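You operate a simulated robot arm through the tools that you are given. There is no shell and no other tool. Be economical: measure what you need, move in short steps, check, and stop when the job is done.

Carry out the task below with a simulated two-armed robot. There is one attempt and no reset: what you move stays moved.

Task
Take the white cloth from the top of the test desk and lay it out flat on the deck of the grey dolly.

The check looks at the end state, three seconds after you hand in, the way a careful person would. Anything else that was tipped, shoved, dropped, spilled or broken makes it a failure. Flat cloth is picked up by pressing the open fingertips on it (5 to 10 N) and closing them slowly along it; thin cloth reads only 2 to 8 mm in the jaws.

Robot
Two 7-joint arms with two-finger parallel grippers on one trunk, on a base that drives. Base frame: it is fixed to the floor where the robot stands at the start and does not move with it; the origin is under the middle of the robot, x ahead of it, y to its left, z up. Units: m, rad, N and s.
The left shoulder is at the start at [0.06, 0.189, 0.933], the right one opposite. Places, roughly: deck of the grey dolly [1.4, 1.2, 0.5]. Payload 3.43 kg a hand.
Tool frame (each hand has its own): the origin (TCP) lies between the finger pads and is the grasp point; the fingertips stand 0.03 m ahead of it; z points along the fingers, y is the line along which they close. The gripper opens to 0.094 m. The fingers are 0.028 m wide and 0.01 m thick; the gripper's body (0.05 by 0.096 m) begins 0.055 m behind the TCP.
Orientation is that of the tool frame in the base frame, as a unit quaternion [x, y, z, w]. With the fingers straight down and closing along the base's y, the tool's x points along the base's -x, its y along +y and its z along -z.

Tools
- The arms move only by the tool step_arm. It takes "left_series", "right_series" or both (then of equal length, played together; a hand with none holds still); each is a list of rows, each a list of 3 entries, a list of its own where there are three numbers: the shift along the tool's x, y, z in m, then the turn, a rotation vector about the tool's x, y, z in rad, then the opening in per cent of the stroke, from 0 (shut) to 100 (fully open). In form: [[[tx, ty, tz], [wx, wy, wz], hand], ...]. A call has 1 to 8 rows; each row is the pose to reach, as a shift and turn from the pose commanded when the call began, along the tool's axes at that moment. Rows are played at 5 a second. More than 0.05 m and 0.15 rad between two rows, or a gripper value outside its range, and nothing of the call is played. A pose out of reach is approached as far as the arm can. The call stops where the force on the tool passes 40 N (or 10 N more than at its start, if that is more) or the arm is blocked; 0.2 s more then pass. The fingers move at their own pace (about 0.153 m/s each) and stop on an object; they squeeze with about 37 N. The grip force told is the motor's: it shows also when the fingers shut on nothing. Time passes only in rows, and 0.2 s behind the last, so rows that repeat a pose let the fingers close. It gives the time, the measured TCP pose, the force on the tool (base axes), the opening and the grip force at its end, in the units of the frame above (readings bear some noise), with the torque about the TCP (base axes, N m) and any sound that the robot's microphone picked up.
- Cameras (640 x 400 px; columns grow to the right, rows downward): "scene" is now at [0.0158, 0.0115, 1.4792]; the picture's right is [0.13, -0.99, 0.00], its down [-0.77, -0.10, -0.63] and it looks along [0.63, 0.08, -0.78] (base axes); focal length 259 px, centre (320, 200). "left" rides on the left gripper at [0.076, -0.014, -0.102] in its tool frame; the picture's right is [0.18, 0.98, 0.00], its down [-0.75, 0.14, -0.64] and it looks along [-0.63, 0.12, 0.77] (tool axes); focal length 243 px, centre (320, 200). "right" rides on the right gripper at [0.076, 0.014, -0.102] in its tool frame; the picture's right is [-0.18, 0.98, 0.00], its down [-0.75, -0.14, -0.64] and it looks along [-0.63, -0.12, 0.77] (tool axes); focal length 243 px, centre (320, 200). There is no depth. A picture from a camera that has moved, and an enlarged one, comes with that camera's place and axes in the base frame and with its lens.
- camera(camera): a new picture of that camera. The clock stands still meanwhile.
- raise_lower(by): slides the trunk up (or, below 0, down) by that many m; the arms and the scene camera ride with it, the base frame stays. It gives what a move gives, with no picture.
- base_move(legs): drives the robot by 1 to 6 legs, each [ahead, left, turn to the left] in m, m and rad, along the robot's own axes; the way and the turn of a leg run together, so that a leg with both is an arc; at most 1.5 m and 3.142 rad a leg. The arms and the cameras ride along, it lands a little off, and it stops where it bumps. It gives what a move gives.
- turn_head(pan, tilt): turns the head with the scene camera to pan (to the left, within 1.501 rad either way) and tilt (down, from -0.506 to 1.204), counted from straight ahead of the robot. It gives what a move gives.
- enlarge(camera, box): a new picture of the part [left, top, right, bottom] of that camera's present view, enlarged. The clock stands still meanwhile.
- close_job(): hands the job in; it is judged then, once.

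Go step by step. Nothing tells you exact positions but the pictures and the camera data: compare them with the known pose of the tool, close in by small moves and look again before you grip or let go. The budget is 120 turns and 108 pictures, counting those below and the enlarged ones. Unless the task says otherwise, let go and move clear before handing in, and close with one line.

The tools are called after "Request:" as name(argument=value, ...) on one line, values as JSON. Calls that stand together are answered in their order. step_arm: Moves the arms, as the interface text tells. Its arguments: {"type":"object","properties":{"left_series":{"type":"array","items":{"type":"array"}},"right_series":{"type":"array","items":{"type":"array"}}},"required":[]} The other tools are called the same way: raise_lower (by) slides the trunk up or down; base_move (legs) drives the base; turn_head (pan, tilt) turns the head that bears the scene camera; camera (camera) takes a picture; enlarge (camera, box) takes an enlarged picture of a part of a camera's view; close_job () hands the job in.

At the start:

```text
clock: 0.0
left_tool_pos: [0.3824, 0.1575, 1.0101]
left_orientation: [0.0, 1.0, 0.001, 0.0]
left_wrist_force: [0.0, -0.7, -0.2]
left_ft_torque: [0.01, 0.0, 0.01]
left_gripper_width: 0.0938
left_finger_force: 0.2
right_tool_pos: [0.3083, -0.1634, 0.9953]
right_orientation: [0.0, 1.0, 0.0, 0.001]
right_wrist_force: [0.2, -0.6, 0.4]
right_ft_torque: [0.05, 0.01, -0.02]
right_gripper_width: 0.094
right_finger_force: 0.0
trunk travel left (down, up): [-0.605, 0.385]
robot x, y, heading: [-0.0027, -0.0012, 0.002]
head pan, tilt: [0.126, 0.888]
```

scene: 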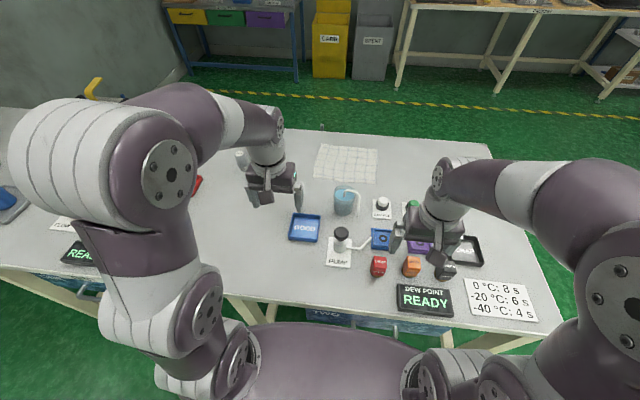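
right: 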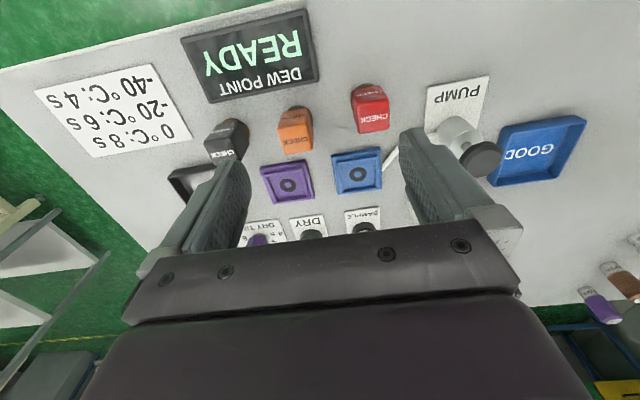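
left: 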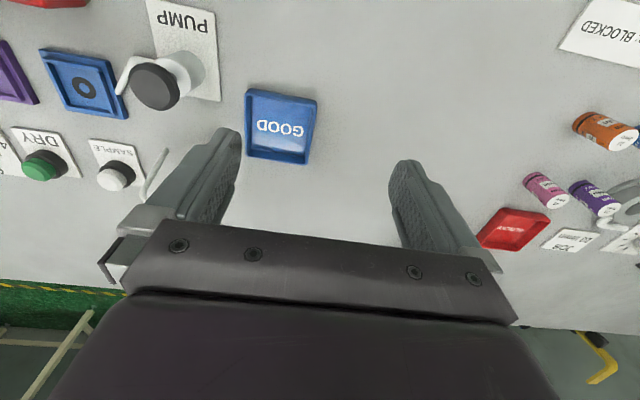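

I see the cloth near the far edge of the desk at about (0.83, 0.0), which is beyond reach from here. I'll look around for the dolly and the free floor.

Request:
turn_head(pan=0.75, tilt=0.6)

Request:
camera(camera="scene")

Request:
turn_head(pan=-0.6, tilt=0.6)

Request:
camera(camera="scene")

```text
clock: 1.0
left_tool_pos: [0.382, 0.1575, 1.0096]
left_orientation: [0.001, 1.0, 0.0, 0.0]
left_wrist_force: [-1.1, 1.0, 0.8]
left_ft_torque: [-0.03, 0.04, 0.01]
left_gripper_width: 0.0938
left_finger_force: 0.2
right_tool_pos: [0.308, -0.1645, 0.9948]
right_orientation: [0.0, 1.0, 0.0, -0.001]
right_wrist_force: [0.3, -0.2, 0.7]
right_ft_torque: [0.01, 0.02, 0.01]
right_gripper_width: 0.0939
right_finger_force: 0.1
trunk travel left (down, up): [-0.605, 0.385]
robot x, y, heading: [0.0033, -0.002, -0.001]
head pan, tilt: [0.75, 0.6]
```

```text
104 pictures are left
camera scene: at [0.005, 0.0622, 1.503], right [0.68, -0.73, 0.0], down [-0.41, -0.39, -0.82], along [0.6, 0.56, -0.57], focal length 259 px, centre (320, 200)
```

scene: 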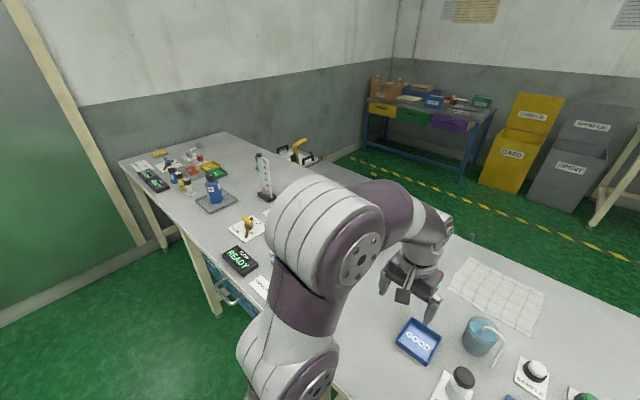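

```text
clock: 2.5
left_tool_pos: [0.3814, 0.1569, 1.0111]
left_orientation: [0.001, 1.0, 0.0, 0.0]
left_wrist_force: [0.4, -0.4, -0.4]
left_ft_torque: [0.0, -0.01, 0.0]
left_gripper_width: 0.0939
left_finger_force: 0.1
right_tool_pos: [0.3083, -0.164, 0.9947]
right_orientation: [-0.001, 1.0, 0.0, 0.0]
right_wrist_force: [-0.4, -0.3, 0.6]
right_ft_torque: [0.03, 0.0, 0.0]
right_gripper_width: 0.094
right_finger_force: 0.1
trunk travel left (down, up): [-0.605, 0.385]
robot x, y, heading: [-0.0003, -0.0022, -0.001]
head pan, tilt: [-0.6, 0.6]
```

```text
103 pictures are left
camera scene: at [0.0132, -0.0479, 1.503], right [-0.56, -0.83, 0.0], down [-0.47, 0.32, -0.83], along [0.68, -0.47, -0.56], focal length 259 px, centre (320, 200)
```

scene: 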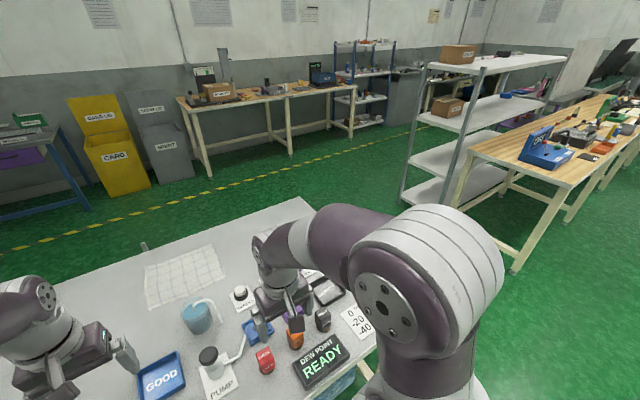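

The dolly stands behind the bench, off to the left. I'll raise the hands, drive round the right end of the desk (about y=-0.6) through the gap, and stop in the aisle behind it.

Request:
raise_lower(by=0.15)

Request:
turn_head(pan=-1.4, tilt=0.7)

Request:
camera(camera="scene")

```text
clock: 4.3
left_tool_pos: [0.3807, 0.157, 1.1601]
left_orientation: [0.0, 1.0, 0.001, 0.0]
left_wrist_force: [-0.1, 0.3, 0.7]
left_ft_torque: [0.01, 0.0, 0.0]
left_gripper_width: 0.0938
left_finger_force: 0.0
right_tool_pos: [0.3085, -0.164, 1.1449]
right_orientation: [0.0, 1.0, 0.0, 0.0]
right_wrist_force: [-1.0, 0.5, 0.7]
right_ft_torque: [0.02, 0.0, -0.01]
right_gripper_width: 0.0942
right_finger_force: 0.1
trunk travel left (down, up): [-0.755, 0.235]
robot x, y, heading: [0.0029, -0.0011, -0.001]
head pan, tilt: [-0.6, 0.6]
```

```text
clock: 5.4
left_tool_pos: [0.3813, 0.1573, 1.1597]
left_orientation: [0.001, 1.0, 0.0, 0.0]
left_wrist_force: [0.2, -0.4, -0.3]
left_ft_torque: [-0.02, 0.0, -0.01]
left_gripper_width: 0.094
left_finger_force: 0.1
right_tool_pos: [0.309, -0.1636, 1.1461]
right_orientation: [0.0, 1.0, 0.001, 0.0]
right_wrist_force: [-0.6, 1.4, 0.3]
right_ft_torque: [-0.02, 0.02, -0.03]
right_gripper_width: 0.0941
right_finger_force: 0.0
trunk travel left (down, up): [-0.755, 0.235]
robot x, y, heading: [-0.0013, -0.0, -0.002]
head pan, tilt: [-1.4, 0.7]
```

```text
102 pictures are left
camera scene: at [-0.0451, -0.0817, 1.6444], right [-0.99, -0.17, 0.0], down [-0.11, 0.63, -0.77], along [0.13, -0.75, -0.64], focal length 259 px, centre (320, 200)
```

scene: 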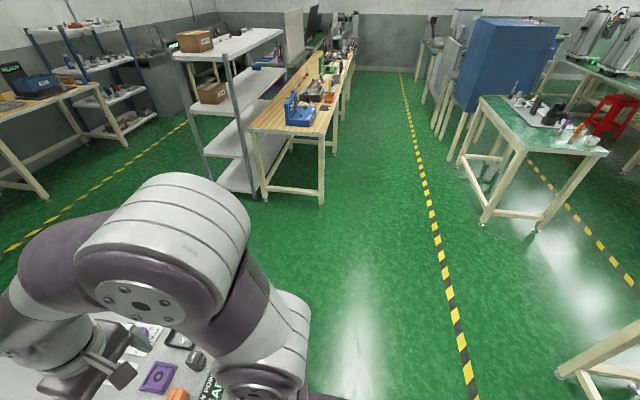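

The gap is clear and about 1.3 m wide. I'll drive through it.

Request:
base_move(legs=[[0, -1.22, 0], [1.5, 0, 0], [0.15, 0, 0]])

Request:
turn_head(pan=1.4, tilt=0.5)

Request:
camera(camera="scene")

```text
clock: 19.2
left_tool_pos: [1.9407, -1.0564, 1.1615]
left_orientation: [-0.006, 1.0, 0.0, 0.001]
left_wrist_force: [-0.5, 0.2, 0.4]
left_ft_torque: [0.01, 0.01, -0.03]
left_gripper_width: 0.0942
left_finger_force: 0.0
right_tool_pos: [1.8707, -1.3786, 1.1461]
right_orientation: [-0.005, 1.0, 0.0, 0.001]
right_wrist_force: [-0.3, -0.1, 0.7]
right_ft_torque: [0.02, 0.0, -0.03]
right_gripper_width: 0.094
right_finger_force: 0.1
trunk travel left (down, up): [-0.755, 0.235]
robot x, y, heading: [1.5662, -1.216, 0.012]
head pan, tilt: [-1.4, 0.7]
```

```text
clock: 21.7
left_tool_pos: [1.9419, -1.0563, 1.1601]
left_orientation: [-0.007, 1.0, -0.001, 0.0]
left_wrist_force: [-0.2, -0.6, -0.3]
left_ft_torque: [-0.03, 0.0, 0.02]
left_gripper_width: 0.0941
left_finger_force: 0.0
right_tool_pos: [1.8717, -1.3782, 1.1446]
right_orientation: [-0.006, 1.0, 0.0, 0.001]
right_wrist_force: [0.7, 0.2, 0.8]
right_ft_torque: [0.01, 0.0, 0.02]
right_gripper_width: 0.0939
right_finger_force: 0.0
trunk travel left (down, up): [-0.755, 0.235]
robot x, y, heading: [1.5597, -1.2169, 0.015]
head pan, tilt: [1.4, 0.499]
```

```text
101 pictures are left
camera scene: at [1.5167, -1.1267, 1.6621], right [0.99, -0.16, 0.0], down [-0.08, -0.47, -0.88], along [0.14, 0.87, -0.48], focal length 259 px, centre (320, 200)
```

scene: 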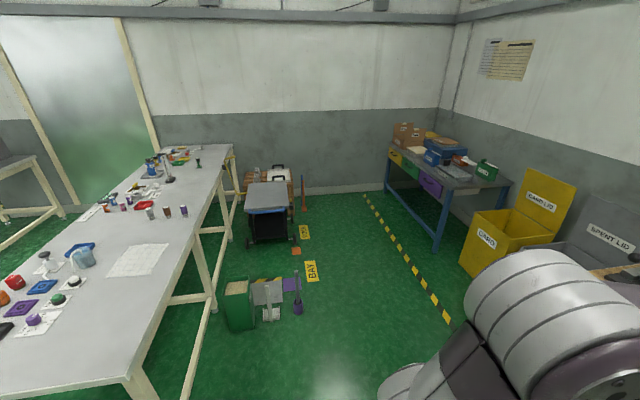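

There are some things on the floor in the aisle, so I'll look at them closer.

Request:
enlarge(camera="scene", box=[200, 140, 360, 340])

```text
2.00 times, centred on (280, 240) of scene
camera zoom: at [1.5167, -1.1267, 1.6621], right [0.99, -0.16, 0.0], down [-0.08, -0.47, -0.88], along [0.14, 0.87, -0.48], focal length 518 px, centre (400, 120)
```

zoom: 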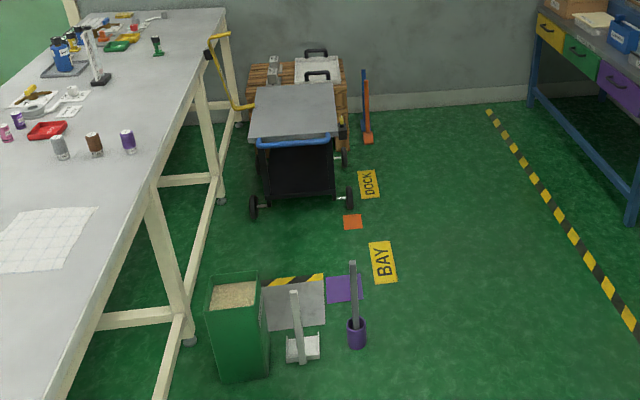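

Obstacles in the aisle: a green bin, a dustpan and a brush at x 1.1–1.6 and y 0.1–0.5. I'll stand behind the desk south of them, near (1.45, -0.35), facing diagonally toward the cloth.

Request:
base_move(legs=[[0.1, 0.3, 0], [0, 0, 2.45], [0.5, -0.3, 0]])

Request:
turn_head(pan=-0.2, tilt=0.9)

Request:
camera(camera="scene")

```text
clock: 32.3
left_tool_pos: [1.1318, -0.1871, 1.1608]
left_orientation: [0.924, -0.383, 0.0, 0.0]
left_wrist_force: [-0.1, -1.5, -0.2]
left_ft_torque: [0.02, 0.01, -0.01]
left_gripper_width: 0.0939
left_finger_force: 0.1
right_tool_pos: [1.4109, -0.0126, 1.1453]
right_orientation: [0.924, -0.383, -0.001, 0.0]
right_wrist_force: [-0.2, -0.8, -0.4]
right_ft_torque: [0.07, 0.01, 0.0]
right_gripper_width: 0.0938
right_finger_force: 0.0
trunk travel left (down, up): [-0.755, 0.235]
robot x, y, heading: [1.5133, -0.3449, 2.355]
head pan, tilt: [1.4, 0.499]
```

```text
clock: 34.0
left_tool_pos: [1.1331, -0.1864, 1.162]
left_orientation: [0.924, -0.383, 0.0, 0.0]
left_wrist_force: [0.9, 0.4, 0.9]
left_ft_torque: [0.03, 0.02, 0.0]
left_gripper_width: 0.0939
left_finger_force: 0.1
right_tool_pos: [1.4123, -0.0121, 1.1452]
right_orientation: [0.924, -0.383, 0.0, 0.0]
right_wrist_force: [0.1, -0.2, 0.2]
right_ft_torque: [0.0, -0.05, -0.01]
right_gripper_width: 0.0939
right_finger_force: 0.0
trunk travel left (down, up): [-0.755, 0.235]
robot x, y, heading: [1.5167, -0.3443, 2.36]
head pan, tilt: [-0.201, 0.901]
```

```text
99 pictures are left
camera scene: at [1.5143, -0.324, 1.6283], right [0.83, 0.55, 0.0], down [0.43, -0.65, -0.62], along [-0.34, 0.52, -0.78], focal length 259 px, centre (320, 200)
```

scene: 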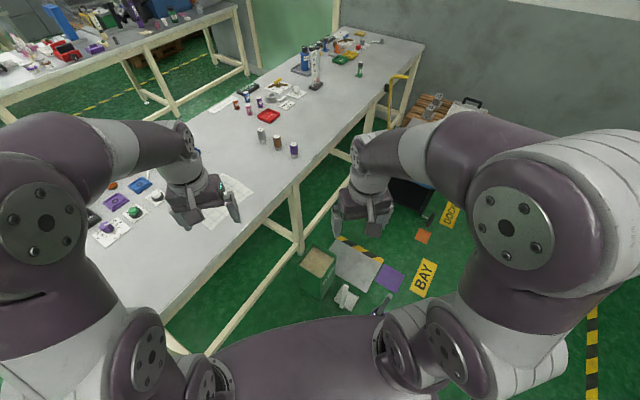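

The robot is at (1.515, -0.344), with the cloth under the left hand. I'll edge in closer and look through the hand cameras.

Request:
base_move(legs=[[0.16, 0.07, 0.1]])

Request:
camera(camera="left")

Request:
camera(camera="scene")

```text
clock: 35.5
left_tool_pos: [0.9503, -0.1648, 1.1615]
left_orientation: [0.942, -0.337, 0.0, 0.0]
left_wrist_force: [0.7, -0.4, 0.1]
left_ft_torque: [0.0, 0.01, -0.04]
left_gripper_width: 0.0939
left_finger_force: 0.0
right_tool_pos: [1.2097, 0.037, 1.1457]
right_orientation: [0.942, -0.336, -0.001, 0.0]
right_wrist_force: [-0.1, 0.0, 0.4]
right_ft_torque: [-0.01, 0.03, -0.02]
right_gripper_width: 0.0938
right_finger_force: 0.1
trunk travel left (down, up): [-0.755, 0.235]
robot x, y, heading: [1.3447, -0.2843, 2.454]
head pan, tilt: [-0.201, 0.901]
```

```text
98 pictures are left
camera left: at [1.0191, -0.2046, 1.2639], right [-0.48, -0.88, 0.0], down [-0.67, 0.37, 0.64], along [-0.56, 0.31, -0.77], focal length 243 px, centre (320, 200)
```

left: 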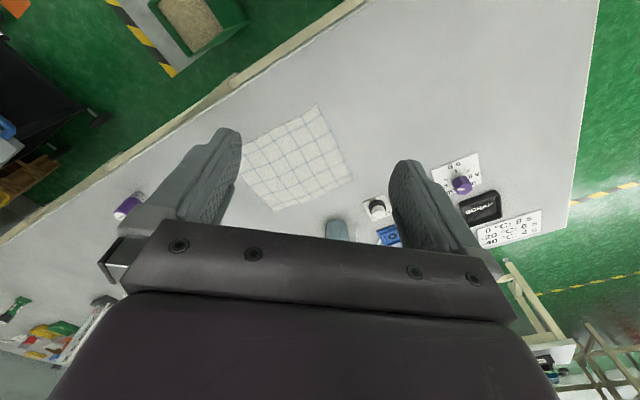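

```text
97 pictures are left
camera scene: at [1.3438, -0.2635, 1.6283], right [0.78, 0.63, 0.0], down [0.49, -0.61, -0.62], along [-0.39, 0.48, -0.78], focal length 259 px, centre (320, 200)
```

scene: 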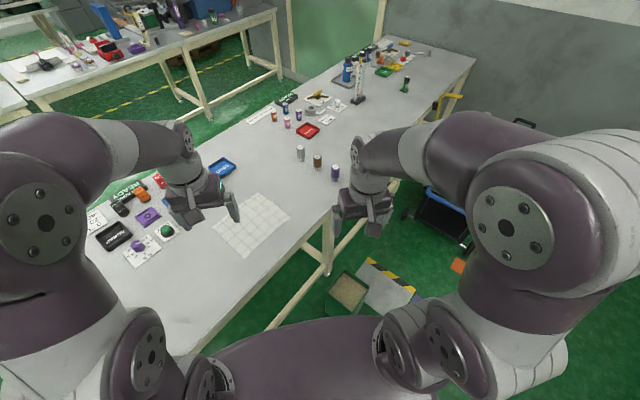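

The cloth spans about x 0.65–0.86 and y -0.105–0.12 in the present frame, with the desk's edge at about 0.97. I'll nudge closer so that both near corners come within reach.

Request:
base_move(legs=[[0.05, 0.04, 0.0]])

Request:
camera(camera="left")

Request:
enlarge(camera="scene", box=[180, 160, 340, 280])

```text
clock: 36.5
left_tool_pos: [0.8871, -0.1648, 1.1612]
left_orientation: [0.942, -0.336, -0.001, 0.0]
left_wrist_force: [0.1, -0.2, -0.7]
left_ft_torque: [-0.03, 0.03, -0.02]
left_gripper_width: 0.0943
left_finger_force: 0.0
right_tool_pos: [1.1462, 0.0369, 1.1459]
right_orientation: [0.942, -0.336, 0.0, -0.001]
right_wrist_force: [-0.1, -0.3, 0.3]
right_ft_torque: [-0.05, -0.01, 0.01]
right_gripper_width: 0.094
right_finger_force: 0.2
trunk travel left (down, up): [-0.755, 0.235]
robot x, y, heading: [1.2775, -0.2846, 2.457]
head pan, tilt: [-0.201, 0.901]
```

```text
96 pictures are left
camera left: at [0.9556, -0.2035, 1.2643], right [-0.48, -0.88, 0.0], down [-0.67, 0.37, 0.64], along [-0.56, 0.31, -0.77], focal length 243 px, centre (320, 200)
```

left: 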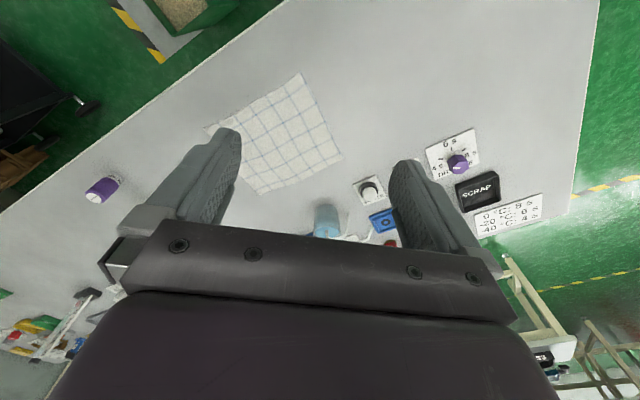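

```text
3.33 times, centred on (260, 220) of scene
camera zoom: at [1.2806, -0.2622, 1.6283], right [0.77, 0.63, 0.0], down [0.49, -0.61, -0.62], along [-0.39, 0.48, -0.78], focal length 864 px, centre (520, 133)
```

zoom: 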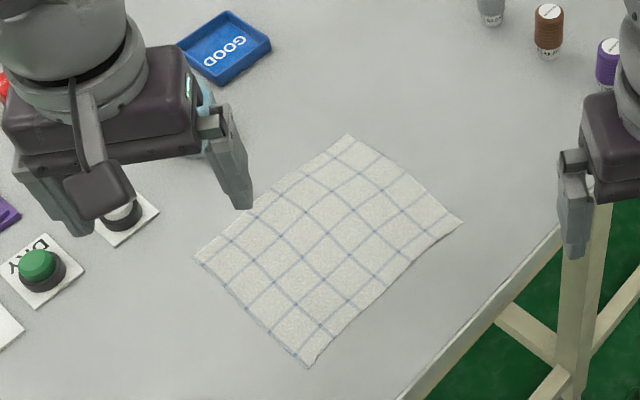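

The near edge runs at x≈0.866 from y≈-0.11 to 0.14. I'll lower the trunk, bring both hands above the near corners and turn them so they close along that edge.

Request:
raise_lower(by=-0.25)

Request:
step_arm(left_series=[[[-0.01, -0.005, 0], [0, 0, -0.086], 40], [[-0.02, -0.01, 0], [0, 0, -0.172], 40], [[-0.03, -0.014, 0], [0, 0, -0.258], 40], [[-0.04, -0.018, 0], [0, 0, -0.344], 40], [[-0.05, -0.023, 0], [0, 0, -0.43], 40], [[-0.06, -0.028, 0], [0, 0, -0.515], 40], [[-0.07, -0.032, 0], [0, 0, -0.6], 40], [[-0.075, -0.036, 0], [0, 0, -0.686], 40]], right_series=[[[-0.035, 0.015, 0], [0, 0, -0.086], 40], [[-0.07, 0.031, 0], [0, 0, -0.172], 40], [[-0.105, 0.046, 0], [0, 0, -0.258], 40], [[-0.14, 0.062, 0], [0, 0, -0.344], 40], [[-0.175, 0.077, 0], [0, 0, -0.43], 40], [[-0.21, 0.092, 0], [0, 0, -0.515], 40], [[-0.245, 0.108, 0], [0, 0, -0.6], 40], [[-0.279, 0.123, 0], [0, 0, -0.686], 40]])

Request:
camera(camera="right")

Request:
camera(camera="left")

Request:
camera(camera="scene")

```text
clock: 39.1
left_tool_pos: [0.885, -0.1653, 0.9108]
left_orientation: [0.942, -0.337, -0.001, 0.0]
left_wrist_force: [0.2, -0.7, 0.3]
left_ft_torque: [0.01, 0.01, 0.0]
left_gripper_width: 0.0939
left_finger_force: 0.1
right_tool_pos: [1.1458, 0.0371, 0.8951]
right_orientation: [0.942, -0.337, -0.001, -0.001]
right_wrist_force: [0.2, -0.2, -0.4]
right_ft_torque: [0.02, -0.05, -0.03]
right_gripper_width: 0.094
right_finger_force: 0.1
trunk travel left (down, up): [-0.505, 0.485]
robot x, y, heading: [1.2777, -0.2862, 2.457]
head pan, tilt: [-0.201, 0.901]
```

```text
clock: 40.9
left_tool_pos: [0.857, -0.1009, 0.8864]
left_orientation: [1.0, 0.001, -0.001, -0.001]
left_wrist_force: [-0.3, 0.5, 0.9]
left_ft_torque: [-0.01, -0.03, 0.0]
left_gripper_width: 0.0377
left_finger_force: 0.0
left hand out of reach, approached as far as the arm can: row 2, 3, 4, 5, 6, 7, 8
right_tool_pos: [0.9146, 0.0935, 0.8321]
right_orientation: [1.0, 0.001, -0.013, -0.006]
right_wrist_force: [0.3, -0.4, -0.6]
right_ft_torque: [0.02, 0.01, -0.02]
right_gripper_width: 0.0375
right_finger_force: 0.0
right hand out of reach, approached as far as the arm can: row 4, 5, 6, 7, 8
trunk travel left (down, up): [-0.505, 0.485]
robot x, y, heading: [1.2788, -0.2834, 2.456]
head pan, tilt: [-0.201, 0.901]
```

```text
94 pictures are left
camera right: at [0.9937, 0.0791, 0.931], right [-0.18, -0.98, -0.01], down [-0.74, 0.13, 0.66], along [-0.65, 0.13, -0.75], focal length 243 px, centre (320, 200)
```

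right: 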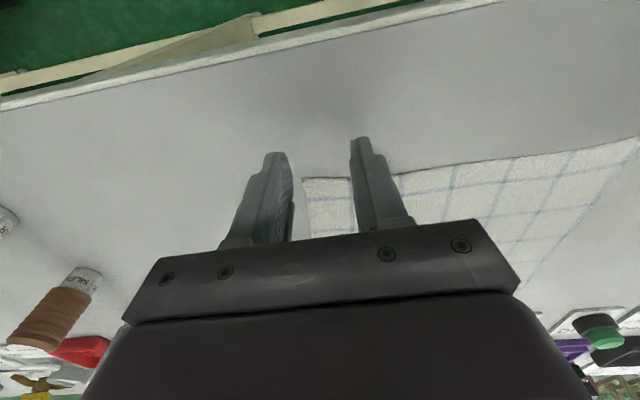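

```text
93 pictures are left
camera left: at [0.9335, -0.0877, 0.9895], right [0.19, -0.98, 0.0], down [-0.75, -0.14, 0.64], along [-0.63, -0.12, -0.77], focal length 243 px, centre (320, 200)
```

left: 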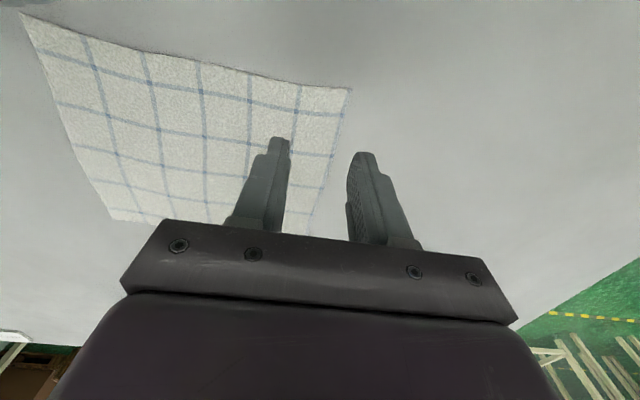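

```text
92 pictures are left
camera scene: at [1.2777, -0.2614, 1.3782], right [0.77, 0.63, 0.0], down [0.5, -0.61, -0.62], along [-0.39, 0.48, -0.78], focal length 259 px, centre (320, 200)
```

scene: 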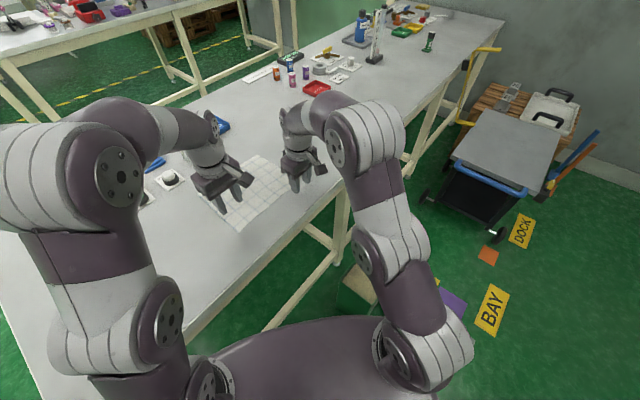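

The hands came up short because they are too high above the lowered shoulders. I'll raise the trunk 0.1 and lower the hands instead.

Request:
raise_lower(by=0.1)

Request:
step_arm(left_series=[[[0, 0, 0.04], [0, 0, 0], 40], [[0, 0, 0.08], [0, 0, 0], 40], [[0, 0, 0.12], [0, 0, 0], 40], [[0, 0, 0.16], [0, 0, 0], 40]], right_series=[[[0, 0, 0.03], [0, 0, 0], 40], [[0, 0, 0.06], [0, 0, 0], 40], [[0, 0, 0.09], [0, 0, 0], 40], [[0, 0, 0.11], [0, 0, 0], 40]])

```text
clock: 42.2
left_tool_pos: [0.8565, -0.0995, 0.9864]
left_orientation: [1.0, -0.001, 0.0, -0.001]
left_wrist_force: [0.6, 0.0, 0.2]
left_ft_torque: [0.03, 0.01, -0.02]
left_gripper_width: 0.0373
left_finger_force: 0.0
right_tool_pos: [0.9149, 0.0939, 0.9329]
right_orientation: [1.0, 0.0, -0.013, -0.007]
right_wrist_force: [-0.6, -0.6, -0.6]
right_ft_torque: [0.02, -0.01, 0.02]
right_gripper_width: 0.0379
right_finger_force: 0.1
trunk travel left (down, up): [-0.605, 0.385]
robot x, y, heading: [1.2776, -0.2834, 2.458]
head pan, tilt: [-0.201, 0.901]
```

```text
clock: 43.2
left_tool_pos: [0.855, -0.1002, 0.8266]
left_orientation: [1.0, 0.0, -0.002, 0.0]
left_wrist_force: [0.6, -0.4, -0.3]
left_ft_torque: [0.0, -0.01, -0.02]
left_gripper_width: 0.0376
left_finger_force: 0.1
right_tool_pos: [0.9111, 0.0957, 0.8215]
right_orientation: [1.0, 0.001, -0.013, -0.006]
right_wrist_force: [-0.3, -1.0, -0.6]
right_ft_torque: [0.0, 0.02, 0.01]
right_gripper_width: 0.0377
right_finger_force: 0.0
trunk travel left (down, up): [-0.605, 0.385]
robot x, y, heading: [1.2782, -0.287, 2.458]
head pan, tilt: [-0.201, 0.901]
```

Commands restart from the clipped pose, so I can correct directly. I'll bring both hands over the corners.

Request:
step_arm(left_series=[[[0, -0.006, 0.0], [0, 0, 0], 40], [[-0.002, -0.012, 0.01], [0, 0, 0], 40], [[-0.003, -0.012, 0.03], [0, 0, 0], 40]], right_series=[[[-0.02, -0.005, 0], [0, 0, 0], 40], [[-0.04, -0.01, 0], [0, 0, 0], 40], [[-0.059, -0.016, 0.025], [0, 0, 0], 40]])

Request:
camera(camera="right")

Request:
camera(camera="left")

Request:
enlarge(camera="scene", box=[180, 100, 380, 250])

```text
clock: 44.0
left_tool_pos: [0.8525, -0.0858, 0.811]
left_orientation: [1.0, 0.001, -0.004, -0.004]
left_wrist_force: [2.7, -2.1, 15.8]
left_ft_torque: [-0.16, -0.28, -0.02]
left_gripper_width: 0.0
left_finger_force: 22.0
right_tool_pos: [0.858, 0.1101, 0.8125]
right_orientation: [1.0, 0.0, -0.018, -0.007]
right_wrist_force: [0.6, -0.6, 8.7]
right_ft_torque: [-0.21, -0.16, 0.03]
right_gripper_width: 0.0379
right_finger_force: 0.6
trunk travel left (down, up): [-0.605, 0.385]
robot x, y, heading: [1.2787, -0.2856, 2.449]
head pan, tilt: [-0.201, 0.901]
stopped in row 3 (left hand): the force on the tool passed its limit (the readings are from after the stop); the commanded pose is now the measured one
```

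```text
91 pictures are left
camera right: at [0.9379, 0.0944, 0.9105], right [-0.18, -0.98, -0.01], down [-0.73, 0.13, 0.67], along [-0.66, 0.13, -0.74], focal length 243 px, centre (320, 200)
```

right: 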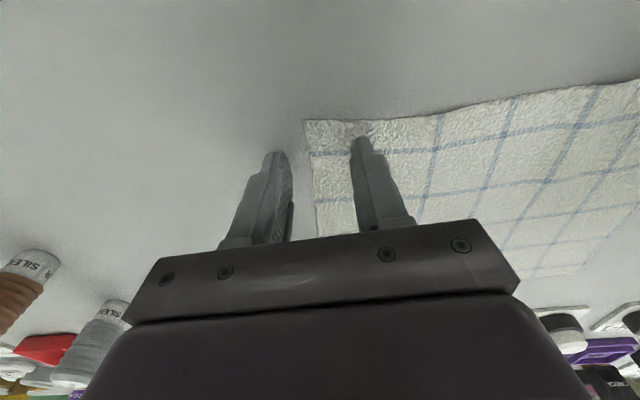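

```text
90 pictures are left
camera left: at [0.9299, -0.0741, 0.9137], right [0.18, -0.98, -0.01], down [-0.75, -0.15, 0.65], along [-0.64, -0.11, -0.76], focal length 243 px, centre (320, 200)
```

left: 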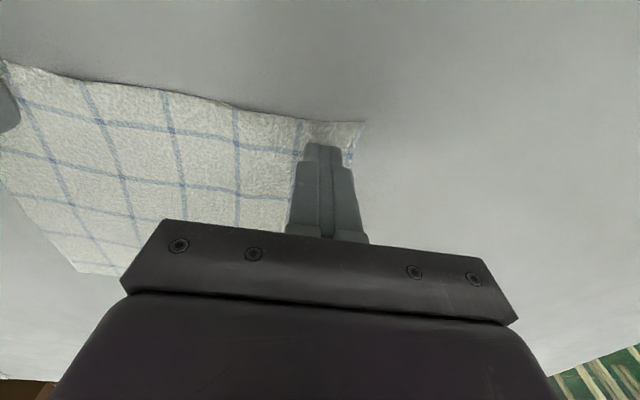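

```text
2.67 times, centred on (280, 175) of scene
camera zoom: at [1.2798, -0.2631, 1.4786], right [0.77, 0.63, 0.0], down [0.49, -0.61, -0.62], along [-0.39, 0.48, -0.78], focal length 691 px, centre (427, 267)
```

zoom: 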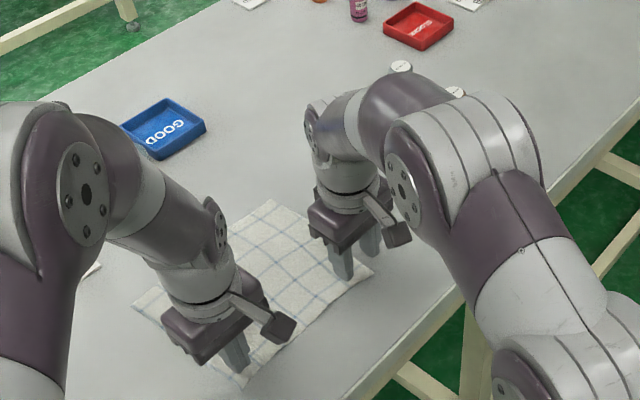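

Contact came at TCP z≈0.812, so the desk top is really at about 0.78, and that explains the mismatched position estimates. The corners are now at about (0.88, -0.106) and (0.881, 0.1145). I'll lift, reopen and align over them.

Request:
step_arm(left_series=[[[0, 0, -0.015], [0, 0, 0], 0], [[0, 0, -0.02], [0, 0, 0], 40], [[0.015, 0, -0.02], [0, 0, 0], 40], [[0.015, 0, -0.015], [0, 0, 0], 40], [[0.015, 0, -0.012], [0, 0, 0], 40]], right_series=[[[0, 0, -0.015], [0, 0, 0], 40], [[0, 0, -0.02], [-0.014, 0.036, 0], 40], [[0.01, 0.017, -0.02], [-0.014, 0.036, 0], 40], [[0.01, 0.017, -0.015], [-0.014, 0.036, 0], 40], [[0.01, 0.017, -0.012], [-0.014, 0.036, 0], 40]])

Request:
camera(camera="right")

Request:
camera(camera="left")

```text
clock: 45.2
left_tool_pos: [0.8654, -0.0849, 0.8227]
left_orientation: [1.0, 0.001, -0.004, -0.004]
left_wrist_force: [0.4, -1.0, 0.0]
left_ft_torque: [-0.01, -0.03, -0.03]
left_gripper_width: 0.0377
left_finger_force: 0.0
right_tool_pos: [0.8673, 0.092, 0.8212]
right_orientation: [1.0, -0.001, 0.002, -0.001]
right_wrist_force: [-0.5, 0.4, -0.3]
right_ft_torque: [0.03, 0.02, -0.01]
right_gripper_width: 0.0375
right_finger_force: 0.0
trunk travel left (down, up): [-0.605, 0.385]
robot x, y, heading: [1.2827, -0.2871, 2.455]
head pan, tilt: [-0.201, 0.901]
```

```text
88 pictures are left
camera right: at [0.944, 0.0783, 0.9233], right [-0.18, -0.98, 0.0], down [-0.76, 0.14, 0.64], along [-0.63, 0.12, -0.77], focal length 243 px, centre (320, 200)
```

right: 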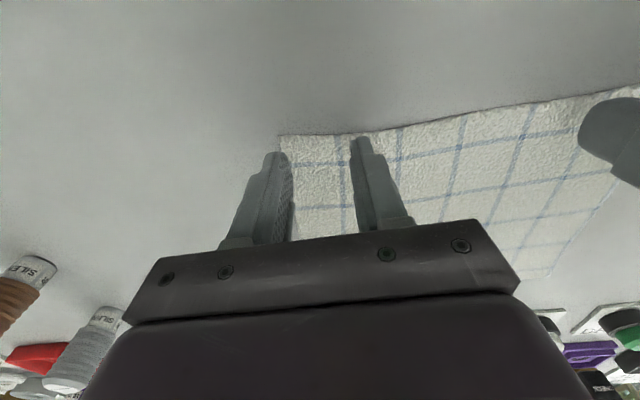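

```text
87 pictures are left
camera left: at [0.9445, -0.0729, 0.9248], right [0.18, -0.98, -0.01], down [-0.75, -0.15, 0.65], along [-0.64, -0.11, -0.76], focal length 243 px, centre (320, 200)
```

left: 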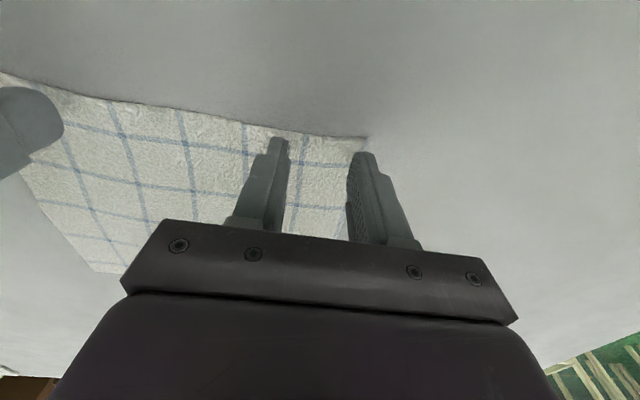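

The outer fingers sit right at the cloth's side edges. I'll move 5 mm inward with a narrower opening and come down gently to touch.

Request:
step_arm(left_series=[[[0.002, -0.006, 0], [0, 0, 0], 32], [[0.002, -0.006, 0.005], [0, 0, 0], 32], [[0.002, -0.006, 0.008], [0, 0, 0], 32], [[0.002, -0.006, 0.01], [0, 0, 0], 32]], right_series=[[[0.001, 0.007, 0], [0, 0, 0], 32], [[0.001, 0.007, 0.005], [0, 0, 0], 32], [[0.001, 0.007, 0.007], [0, 0, 0], 32], [[0.001, 0.007, 0.009], [0, 0, 0], 32]])

```text
clock: 46.2
left_tool_pos: [0.8688, -0.0788, 0.8113]
left_orientation: [1.0, 0.0, -0.004, -0.003]
left_wrist_force: [0.2, -1.1, 1.4]
left_ft_torque: [-0.01, 0.01, 0.02]
left_gripper_width: 0.0298
left_finger_force: 0.0
right_tool_pos: [0.8697, 0.0847, 0.8118]
right_orientation: [1.0, 0.0, 0.002, 0.001]
right_wrist_force: [-0.4, -0.3, 0.2]
right_ft_torque: [-0.02, -0.01, 0.02]
right_gripper_width: 0.0299
right_finger_force: 0.0
trunk travel left (down, up): [-0.605, 0.385]
robot x, y, heading: [1.2792, -0.2849, 2.454]
head pan, tilt: [-0.201, 0.901]
```

Request:
step_arm(left_series=[[[0, 0, 0.0007], [0, 0, 0], 32], [[0, 0, 0.0014], [0, 0, 0], 32]], right_series=[[[0, 0, 0.001], [0, 0, 0], 32], [[0, 0, 0.002], [0, 0, 0], 32]])

```text
clock: 46.8
left_tool_pos: [0.8703, -0.0796, 0.8117]
left_orientation: [1.0, 0.001, -0.005, -0.005]
left_wrist_force: [1.8, -0.4, 16.8]
left_ft_torque: [-0.4, -0.07, 0.03]
left_gripper_width: 0.0299
left_finger_force: 0.1
right_tool_pos: [0.8706, 0.0851, 0.8108]
right_orientation: [1.0, -0.001, 0.003, 0.0]
right_wrist_force: [0.5, 0.0, 0.2]
right_ft_torque: [0.01, 0.03, -0.01]
right_gripper_width: 0.0302
right_finger_force: 0.1
trunk travel left (down, up): [-0.605, 0.385]
robot x, y, heading: [1.2806, -0.2876, 2.459]
head pan, tilt: [-0.201, 0.901]
```

The left hand is pressing at 17 N and the right hasn't touched yet. I'll even them out.

Request:
step_arm(left_series=[[[0, 0, -0.0004], [0, 0, 0], 32], [[0, 0, -0.0006], [0, 0, 0], 32]], right_series=[[[0, 0, 0.0006], [0, 0, 0], 32], [[0, 0, 0.0012], [0, 0, 0], 32]])

```text
clock: 47.4
left_tool_pos: [0.8697, -0.0788, 0.8112]
left_orientation: [1.0, 0.0, -0.004, -0.005]
left_wrist_force: [-3.3, -1.3, 14.6]
left_ft_torque: [-0.33, 0.05, -0.09]
left_gripper_width: 0.0305
left_finger_force: 0.1
right_tool_pos: [0.8696, 0.0864, 0.8108]
right_orientation: [1.0, 0.001, 0.0, -0.001]
right_wrist_force: [1.6, 0.0, 7.2]
right_ft_torque: [-0.03, -0.01, 0.02]
right_gripper_width: 0.0305
right_finger_force: 0.1
trunk travel left (down, up): [-0.605, 0.385]
robot x, y, heading: [1.2788, -0.2854, 2.453]
head pan, tilt: [-0.201, 0.901]
```

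Request:
step_arm(left_series=[[[0, 0, -0.0003], [-0.005, 0.004, 0], 32], [[0, 0, -0.0003], [-0.01, 0.008, 0], 32]])

```text
clock: 48.0
left_tool_pos: [0.8719, -0.0797, 0.8115]
left_orientation: [1.0, 0.0, 0.001, 0.003]
left_wrist_force: [0.0, 0.0, 1.6]
left_ft_torque: [0.03, -0.02, 0.03]
left_gripper_width: 0.0302
left_finger_force: 0.1
right_tool_pos: [0.8697, 0.0845, 0.8119]
right_orientation: [1.0, 0.0, 0.0, -0.001]
right_wrist_force: [1.5, -1.0, 16.3]
right_ft_torque: [-0.06, 0.03, 0.04]
right_gripper_width: 0.0302
right_finger_force: 0.0
trunk travel left (down, up): [-0.605, 0.385]
robot x, y, heading: [1.2825, -0.2886, 2.456]
head pan, tilt: [-0.201, 0.901]
```

Request:
step_arm(left_series=[[[0, 0, 0.0005], [0, 0, 0], 32], [[0, 0, 0.0005], [0, 0, 0], 27], [[0, 0, 0.0005], [0, 0, 0], 22], [[0, 0, 0.0005], [0, 0, 0], 17], [[0, 0, 0.0005], [0, 0, 0], 12], [[0, 0, 0.0005], [0, 0, 0], 7], [[0, 0, 0.0005], [0, 0, 0], 0], [[0, 0, 0.0005], [0, 0, 0], 0]], right_series=[[[0, 0, -0.0003], [0, 0, 0], 32], [[0, 0, -0.0003], [0, 0, 0], 27], [[0, 0, -0.0003], [0, 0, 0], 22], [[0, 0, -0.0003], [0, 0, 0], 17], [[0, 0, -0.0003], [0, 0, 0], 12], [[0, 0, -0.0003], [0, 0, 0], 7], [[0, 0, -0.0003], [0, 0, 0], 0], [[0, 0, -0.0003], [0, 0, 0], 0]])

Request:
camera(camera="right")

Request:
camera(camera="left")

```text
clock: 49.8
left_tool_pos: [0.8703, -0.0799, 0.8116]
left_orientation: [1.0, 0.0, 0.0, 0.001]
left_wrist_force: [0.9, 0.3, 0.3]
left_ft_torque: [0.02, 0.0, -0.01]
left_gripper_width: 0.0
left_finger_force: 33.1
right_tool_pos: [0.8706, 0.0859, 0.812]
right_orientation: [1.0, 0.001, 0.0, -0.001]
right_wrist_force: [-2.6, 1.0, 22.4]
right_ft_torque: [0.03, 0.07, 0.02]
right_gripper_width: 0.0016
right_finger_force: 36.0
trunk travel left (down, up): [-0.605, 0.385]
robot x, y, heading: [1.2813, -0.2856, 2.453]
head pan, tilt: [-0.201, 0.901]
```

```text
86 pictures are left
camera right: at [0.9461, 0.0716, 0.9128], right [-0.18, -0.98, 0.0], down [-0.75, 0.14, 0.64], along [-0.63, 0.12, -0.77], focal length 243 px, centre (320, 200)
```

right: 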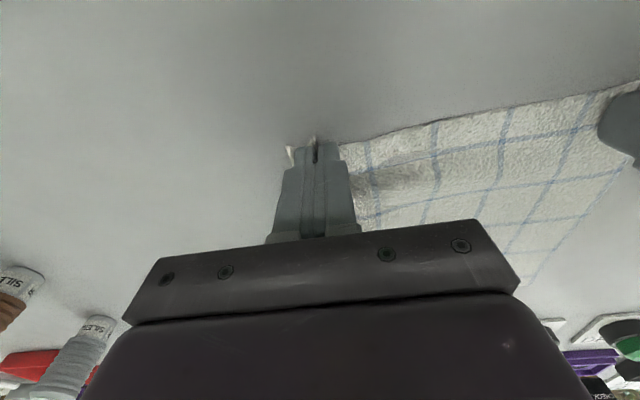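

```text
85 pictures are left
camera left: at [0.9476, -0.0673, 0.9149], right [0.18, -0.98, 0.0], down [-0.75, -0.14, 0.64], along [-0.63, -0.12, -0.77], focal length 243 px, centre (320, 200)
```

left: 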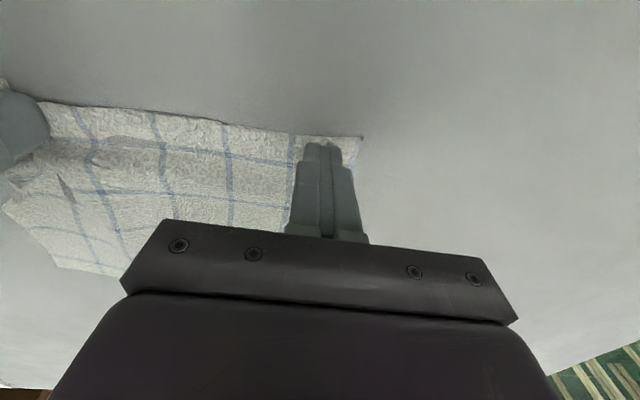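

The right hand has a fold of cloth; the left slid over it without enough pressure. I'll reopen the left, press harder and repeat.

Request:
step_arm(left_series=[[[0, 0, -0.004], [0, 0, 0], 0], [[0, 0, -0.004], [0, 0, 0], 32], [[0, 0, -0.001], [0, 0, 0], 32], [[0, 0, 0.0005], [0, 0, 0], 32], [[0, 0, 0.0012], [0, 0, 0], 32]])

```text
clock: 51.0
left_tool_pos: [0.8688, -0.0805, 0.8109]
left_orientation: [1.0, 0.0, 0.001, 0.0]
left_wrist_force: [0.2, -1.5, 10.3]
left_ft_torque: [-0.03, -0.07, -0.04]
left_gripper_width: 0.03
left_finger_force: 0.0
right_tool_pos: [0.8702, 0.085, 0.8117]
right_orientation: [1.0, 0.001, 0.002, -0.001]
right_wrist_force: [-3.5, 2.4, 20.7]
right_ft_torque: [0.06, 0.2, -0.01]
right_gripper_width: 0.0016
right_finger_force: 36.5
trunk travel left (down, up): [-0.605, 0.385]
robot x, y, heading: [1.2831, -0.2817, 2.456]
head pan, tilt: [-0.201, 0.901]
```

Request:
step_arm(left_series=[[[0, 0, 0.0001], [0, 0, 0], 28], [[0, 0, 0.0001], [0, 0, 0], 24], [[0, 0, 0.0001], [0, 0, 0], 20], [[0, 0, 0.0001], [0, 0, 0], 16], [[0, 0, 0.0001], [0, 0, 0], 12], [[0, 0, 0.0001], [0, 0, 0], 8], [[0, 0, 0], [0, 0, 0], 0], [[0, 0, 0], [0, 0, 0], 0]])

Request:
camera(camera="left")

```text
clock: 52.8
left_tool_pos: [0.8709, -0.0796, 0.8111]
left_orientation: [1.0, 0.0, -0.001, 0.0]
left_wrist_force: [-3.1, 1.6, 20.2]
left_ft_torque: [0.02, 0.06, 0.01]
left_gripper_width: 0.0
left_finger_force: 33.4
right_tool_pos: [0.8712, 0.0855, 0.8115]
right_orientation: [1.0, 0.0, 0.001, -0.001]
right_wrist_force: [-3.2, 0.2, 17.6]
right_ft_torque: [-0.02, 0.17, -0.03]
right_gripper_width: 0.0014
right_finger_force: 36.3
trunk travel left (down, up): [-0.605, 0.385]
robot x, y, heading: [1.2811, -0.2834, 2.455]
head pan, tilt: [-0.201, 0.901]
```

```text
84 pictures are left
camera left: at [0.9476, -0.0679, 0.914], right [0.18, -0.98, 0.0], down [-0.75, -0.14, 0.64], along [-0.63, -0.12, -0.77], focal length 243 px, centre (320, 200)
```

left: 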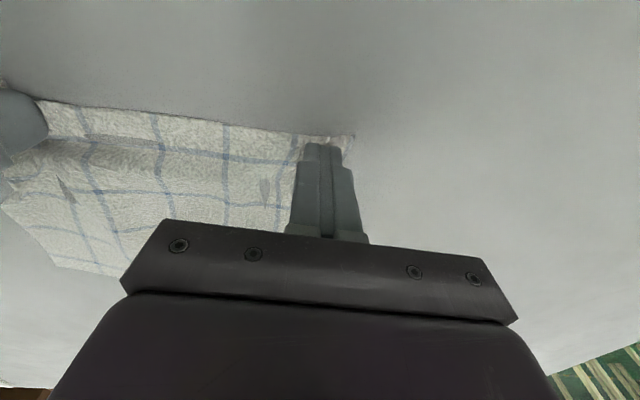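

No cloth caught yet, though it did ripple. I'll try again slightly further in, with firmer pressure and a slower close.

Request:
step_arm(left_series=[[[0, 0, -0.004], [0, 0, 0], 0], [[0, -0.009, -0.004], [0, 0, 0], 38], [[0, -0.009, -0.001], [0, 0, 0], 38], [[0, -0.009, 0.0], [0, 0, 0], 38], [[0, -0.009, 0.0006], [0, 0, 0], 38]])

```text
clock: 54.0
left_tool_pos: [0.8712, -0.0717, 0.8114]
left_orientation: [1.0, 0.0, -0.001, 0.0]
left_wrist_force: [2.5, -1.6, 24.0]
left_ft_torque: [-0.17, -0.18, -0.01]
left_gripper_width: 0.0356
left_finger_force: 0.0
right_tool_pos: [0.8713, 0.0846, 0.8113]
right_orientation: [1.0, 0.0, 0.001, -0.002]
right_wrist_force: [-3.6, 0.5, 12.7]
right_ft_torque: [0.07, 0.12, 0.03]
right_gripper_width: 0.0017
right_finger_force: 36.4
trunk travel left (down, up): [-0.605, 0.385]
robot x, y, heading: [1.2769, -0.2843, 2.458]
head pan, tilt: [-0.201, 0.901]
```

Request:
step_arm(left_series=[[[0, 0, -0.0005], [0, 0, 0], 36], [[0, 0, -0.0005], [0, 0, 0], 33], [[0, 0, -0.0005], [0, 0, 0], 30], [[0, 0, -0.0005], [0, 0, 0], 27], [[0, 0, -0.0005], [0, 0, 0], 24], [[0, 0, -0.0005], [0, 0, 0], 21], [[0, 0, -0.0005], [0, 0, 0], 18], [[0, 0, -0.0005], [0, 0, 0], 15]])

Request:
camera(camera="left")

```text
clock: 55.8
left_tool_pos: [0.8707, -0.0726, 0.8112]
left_orientation: [1.0, 0.0, -0.001, 0.0]
left_wrist_force: [-0.1, 5.5, 12.8]
left_ft_torque: [0.14, 0.03, 0.0]
left_gripper_width: 0.0151
left_finger_force: 1.2
right_tool_pos: [0.8714, 0.0842, 0.8112]
right_orientation: [1.0, 0.0, 0.0, -0.001]
right_wrist_force: [2.2, -4.9, 17.1]
right_ft_torque: [-0.13, 0.0, 0.03]
right_gripper_width: 0.0014
right_finger_force: 35.8
trunk travel left (down, up): [-0.605, 0.385]
robot x, y, heading: [1.2783, -0.2842, 2.455]
head pan, tilt: [-0.201, 0.901]
```

```text
83 pictures are left
camera left: at [0.9478, -0.0593, 0.9141], right [0.18, -0.98, 0.0], down [-0.75, -0.14, 0.64], along [-0.63, -0.12, -0.77], focal length 243 px, centre (320, 200)
```

left: 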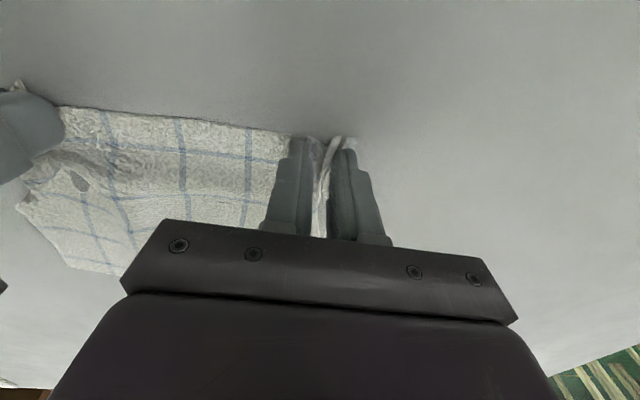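

A fold now stands up between the left fingers. I'll close the rest of the way slowly.

Request:
step_arm(left_series=[[[0, 0, 0], [0, 0, 0], 12], [[0, 0, 0], [0, 0, 0], 9], [[0, 0, 0], [0, 0, 0], 6], [[0, 0, 0], [0, 0, 0], 3], [[0, 0, 0], [0, 0, 0], 0], [[0, 0, 0], [0, 0, 0], 0]])

Request:
camera(camera="left")

```text
clock: 57.2
left_tool_pos: [0.87, -0.0709, 0.8129]
left_orientation: [1.0, 0.001, 0.0, 0.0]
left_wrist_force: [-1.7, 23.2, 3.1]
left_ft_torque: [0.74, 0.04, -0.09]
left_gripper_width: 0.002
left_finger_force: 37.2
right_tool_pos: [0.8708, 0.0859, 0.8126]
right_orientation: [1.0, 0.001, 0.001, -0.001]
right_wrist_force: [4.8, -21.6, 22.1]
right_ft_torque: [-0.64, -0.04, 0.3]
right_gripper_width: 0.0016
right_finger_force: 36.1
trunk travel left (down, up): [-0.605, 0.385]
robot x, y, heading: [1.2805, -0.2836, 2.46]
head pan, tilt: [-0.201, 0.901]
```

```text
82 pictures are left
camera left: at [0.9476, -0.0587, 0.9141], right [0.18, -0.98, 0.0], down [-0.75, -0.14, 0.64], along [-0.63, -0.12, -0.77], focal length 243 px, centre (320, 200)
```

left: 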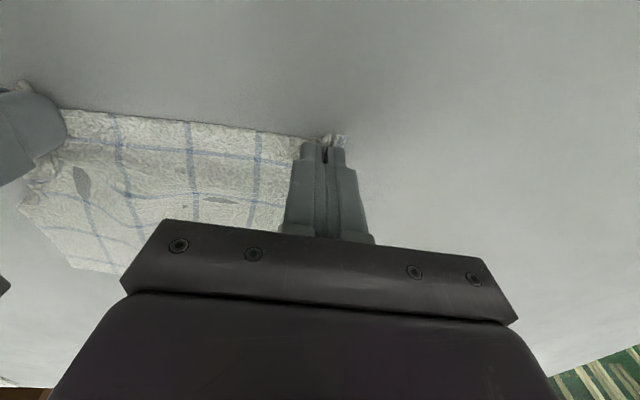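

Both hands hold the edge and the cloth is taut at about 22 N. I'll ease them together a few millimetres and lift a little.

Request:
step_arm(left_series=[[[0, -0.004, -0.001], [0, 0, 0], 0], [[0, -0.004, -0.01], [0, 0, 0], 0], [[0, -0.004, -0.03], [0, 0, 0], 0], [[0, -0.004, -0.06], [0, 0, 0], 0]], right_series=[[[0, 0.004, -0.001], [0, 0, 0], 0], [[0, 0.004, -0.01], [0, 0, 0], 0], [[0, 0.004, -0.03], [0, 0, 0], 0], [[0, 0.004, -0.06], [0, 0, 0], 0]])

Request:
enlarge(camera="scene", box=[180, 100, 380, 250])

Request:
camera(camera="left")

```text
clock: 58.2
left_tool_pos: [0.8693, -0.0642, 0.8703]
left_orientation: [1.0, 0.0, 0.001, 0.002]
left_wrist_force: [0.6, -0.8, 0.2]
left_ft_torque: [-0.01, -0.03, 0.0]
left_gripper_width: 0.0019
left_finger_force: 36.8
right_tool_pos: [0.872, 0.0827, 0.8679]
right_orientation: [1.0, -0.001, 0.001, -0.001]
right_wrist_force: [0.1, -0.7, -0.8]
right_ft_torque: [0.02, -0.01, -0.03]
right_gripper_width: 0.0018
right_finger_force: 36.6
right hand out of reach, approached as far as the arm can: row 4
trunk travel left (down, up): [-0.605, 0.385]
robot x, y, heading: [1.2792, -0.2855, 2.455]
head pan, tilt: [-0.201, 0.901]
```

```text
2.67 times, centred on (280, 175) of scene
camera zoom: at [1.2787, -0.2623, 1.4781], right [0.77, 0.63, 0.0], down [0.5, -0.61, -0.62], along [-0.39, 0.48, -0.78], focal length 691 px, centre (427, 267)
```

zoom: 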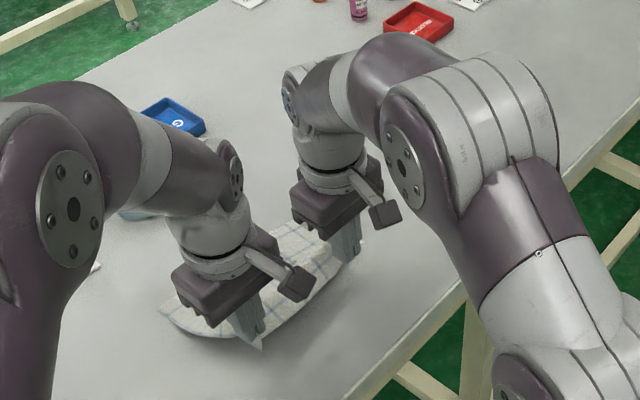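

```text
80 pictures are left
camera left: at [0.9452, -0.0521, 0.9736], right [0.18, -0.98, 0.01], down [-0.76, -0.14, 0.64], along [-0.63, -0.12, -0.77], focal length 243 px, centre (320, 200)
```

left: 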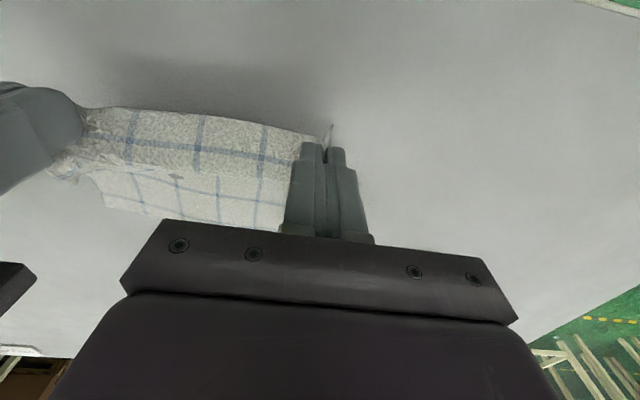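

The cloth is held by two corners. I'll raise the trunk and back off in +x, clear of the desk.

Request:
raise_lower(by=0.3)

Request:
base_move(legs=[[-0.657, -0.54, 0]])

Request:
turn_head(pan=-0.6, tilt=0.7)

Request:
camera(camera="scene")

```text
clock: 61.2
left_tool_pos: [0.8685, -0.0637, 1.1712]
left_orientation: [1.0, -0.001, 0.001, 0.002]
left_wrist_force: [0.8, 0.6, 0.3]
left_ft_torque: [-0.02, 0.0, 0.0]
left_gripper_width: 0.002
left_finger_force: 37.3
right_tool_pos: [0.872, 0.0825, 1.1674]
right_orientation: [1.0, 0.0, 0.002, 0.0]
right_wrist_force: [0.3, -0.2, 0.9]
right_ft_torque: [0.0, 0.01, 0.01]
right_gripper_width: 0.0017
right_finger_force: 36.3
trunk travel left (down, up): [-0.905, 0.085]
robot x, y, heading: [1.2805, -0.2843, 2.456]
head pan, tilt: [-0.201, 0.901]
```

```text
clock: 65.6
left_tool_pos: [1.7055, -0.0609, 1.1708]
left_orientation: [1.0, -0.004, 0.001, 0.003]
left_wrist_force: [0.4, -0.1, 0.1]
left_ft_torque: [0.02, -0.01, -0.02]
left_gripper_width: 0.002
left_finger_force: 36.5
right_tool_pos: [1.7119, 0.0855, 1.1679]
right_orientation: [1.0, -0.004, 0.002, 0.0]
right_wrist_force: [-0.3, 0.5, 0.1]
right_ft_torque: [0.01, -0.03, -0.03]
right_gripper_width: 0.0016
right_finger_force: 36.7
trunk travel left (down, up): [-0.905, 0.085]
robot x, y, heading: [2.1144, -0.2875, 2.442]
head pan, tilt: [-0.201, 0.901]
```

```text
clock: 66.5
left_tool_pos: [1.7074, -0.0621, 1.1716]
left_orientation: [1.0, -0.004, 0.0, 0.001]
left_wrist_force: [0.4, -1.2, 0.8]
left_ft_torque: [-0.04, 0.0, 0.01]
left_gripper_width: 0.0019
left_finger_force: 37.2
right_tool_pos: [1.7128, 0.0851, 1.1681]
right_orientation: [1.0, -0.004, 0.002, 0.0]
right_wrist_force: [0.7, 1.0, -0.6]
right_ft_torque: [0.02, 0.01, -0.03]
right_gripper_width: 0.0016
right_finger_force: 36.1
trunk travel left (down, up): [-0.905, 0.085]
robot x, y, heading: [2.115, -0.2871, 2.449]
head pan, tilt: [-0.6, 0.7]
```

```text
79 pictures are left
camera scene: at [2.1395, -0.2405, 1.7944], right [0.96, 0.27, 0.0], down [0.18, -0.62, -0.76], along [-0.21, 0.74, -0.64], focal length 259 px, centre (320, 200)
```

scene: 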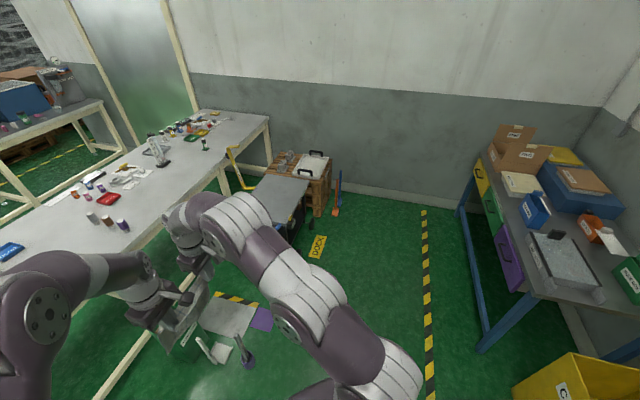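

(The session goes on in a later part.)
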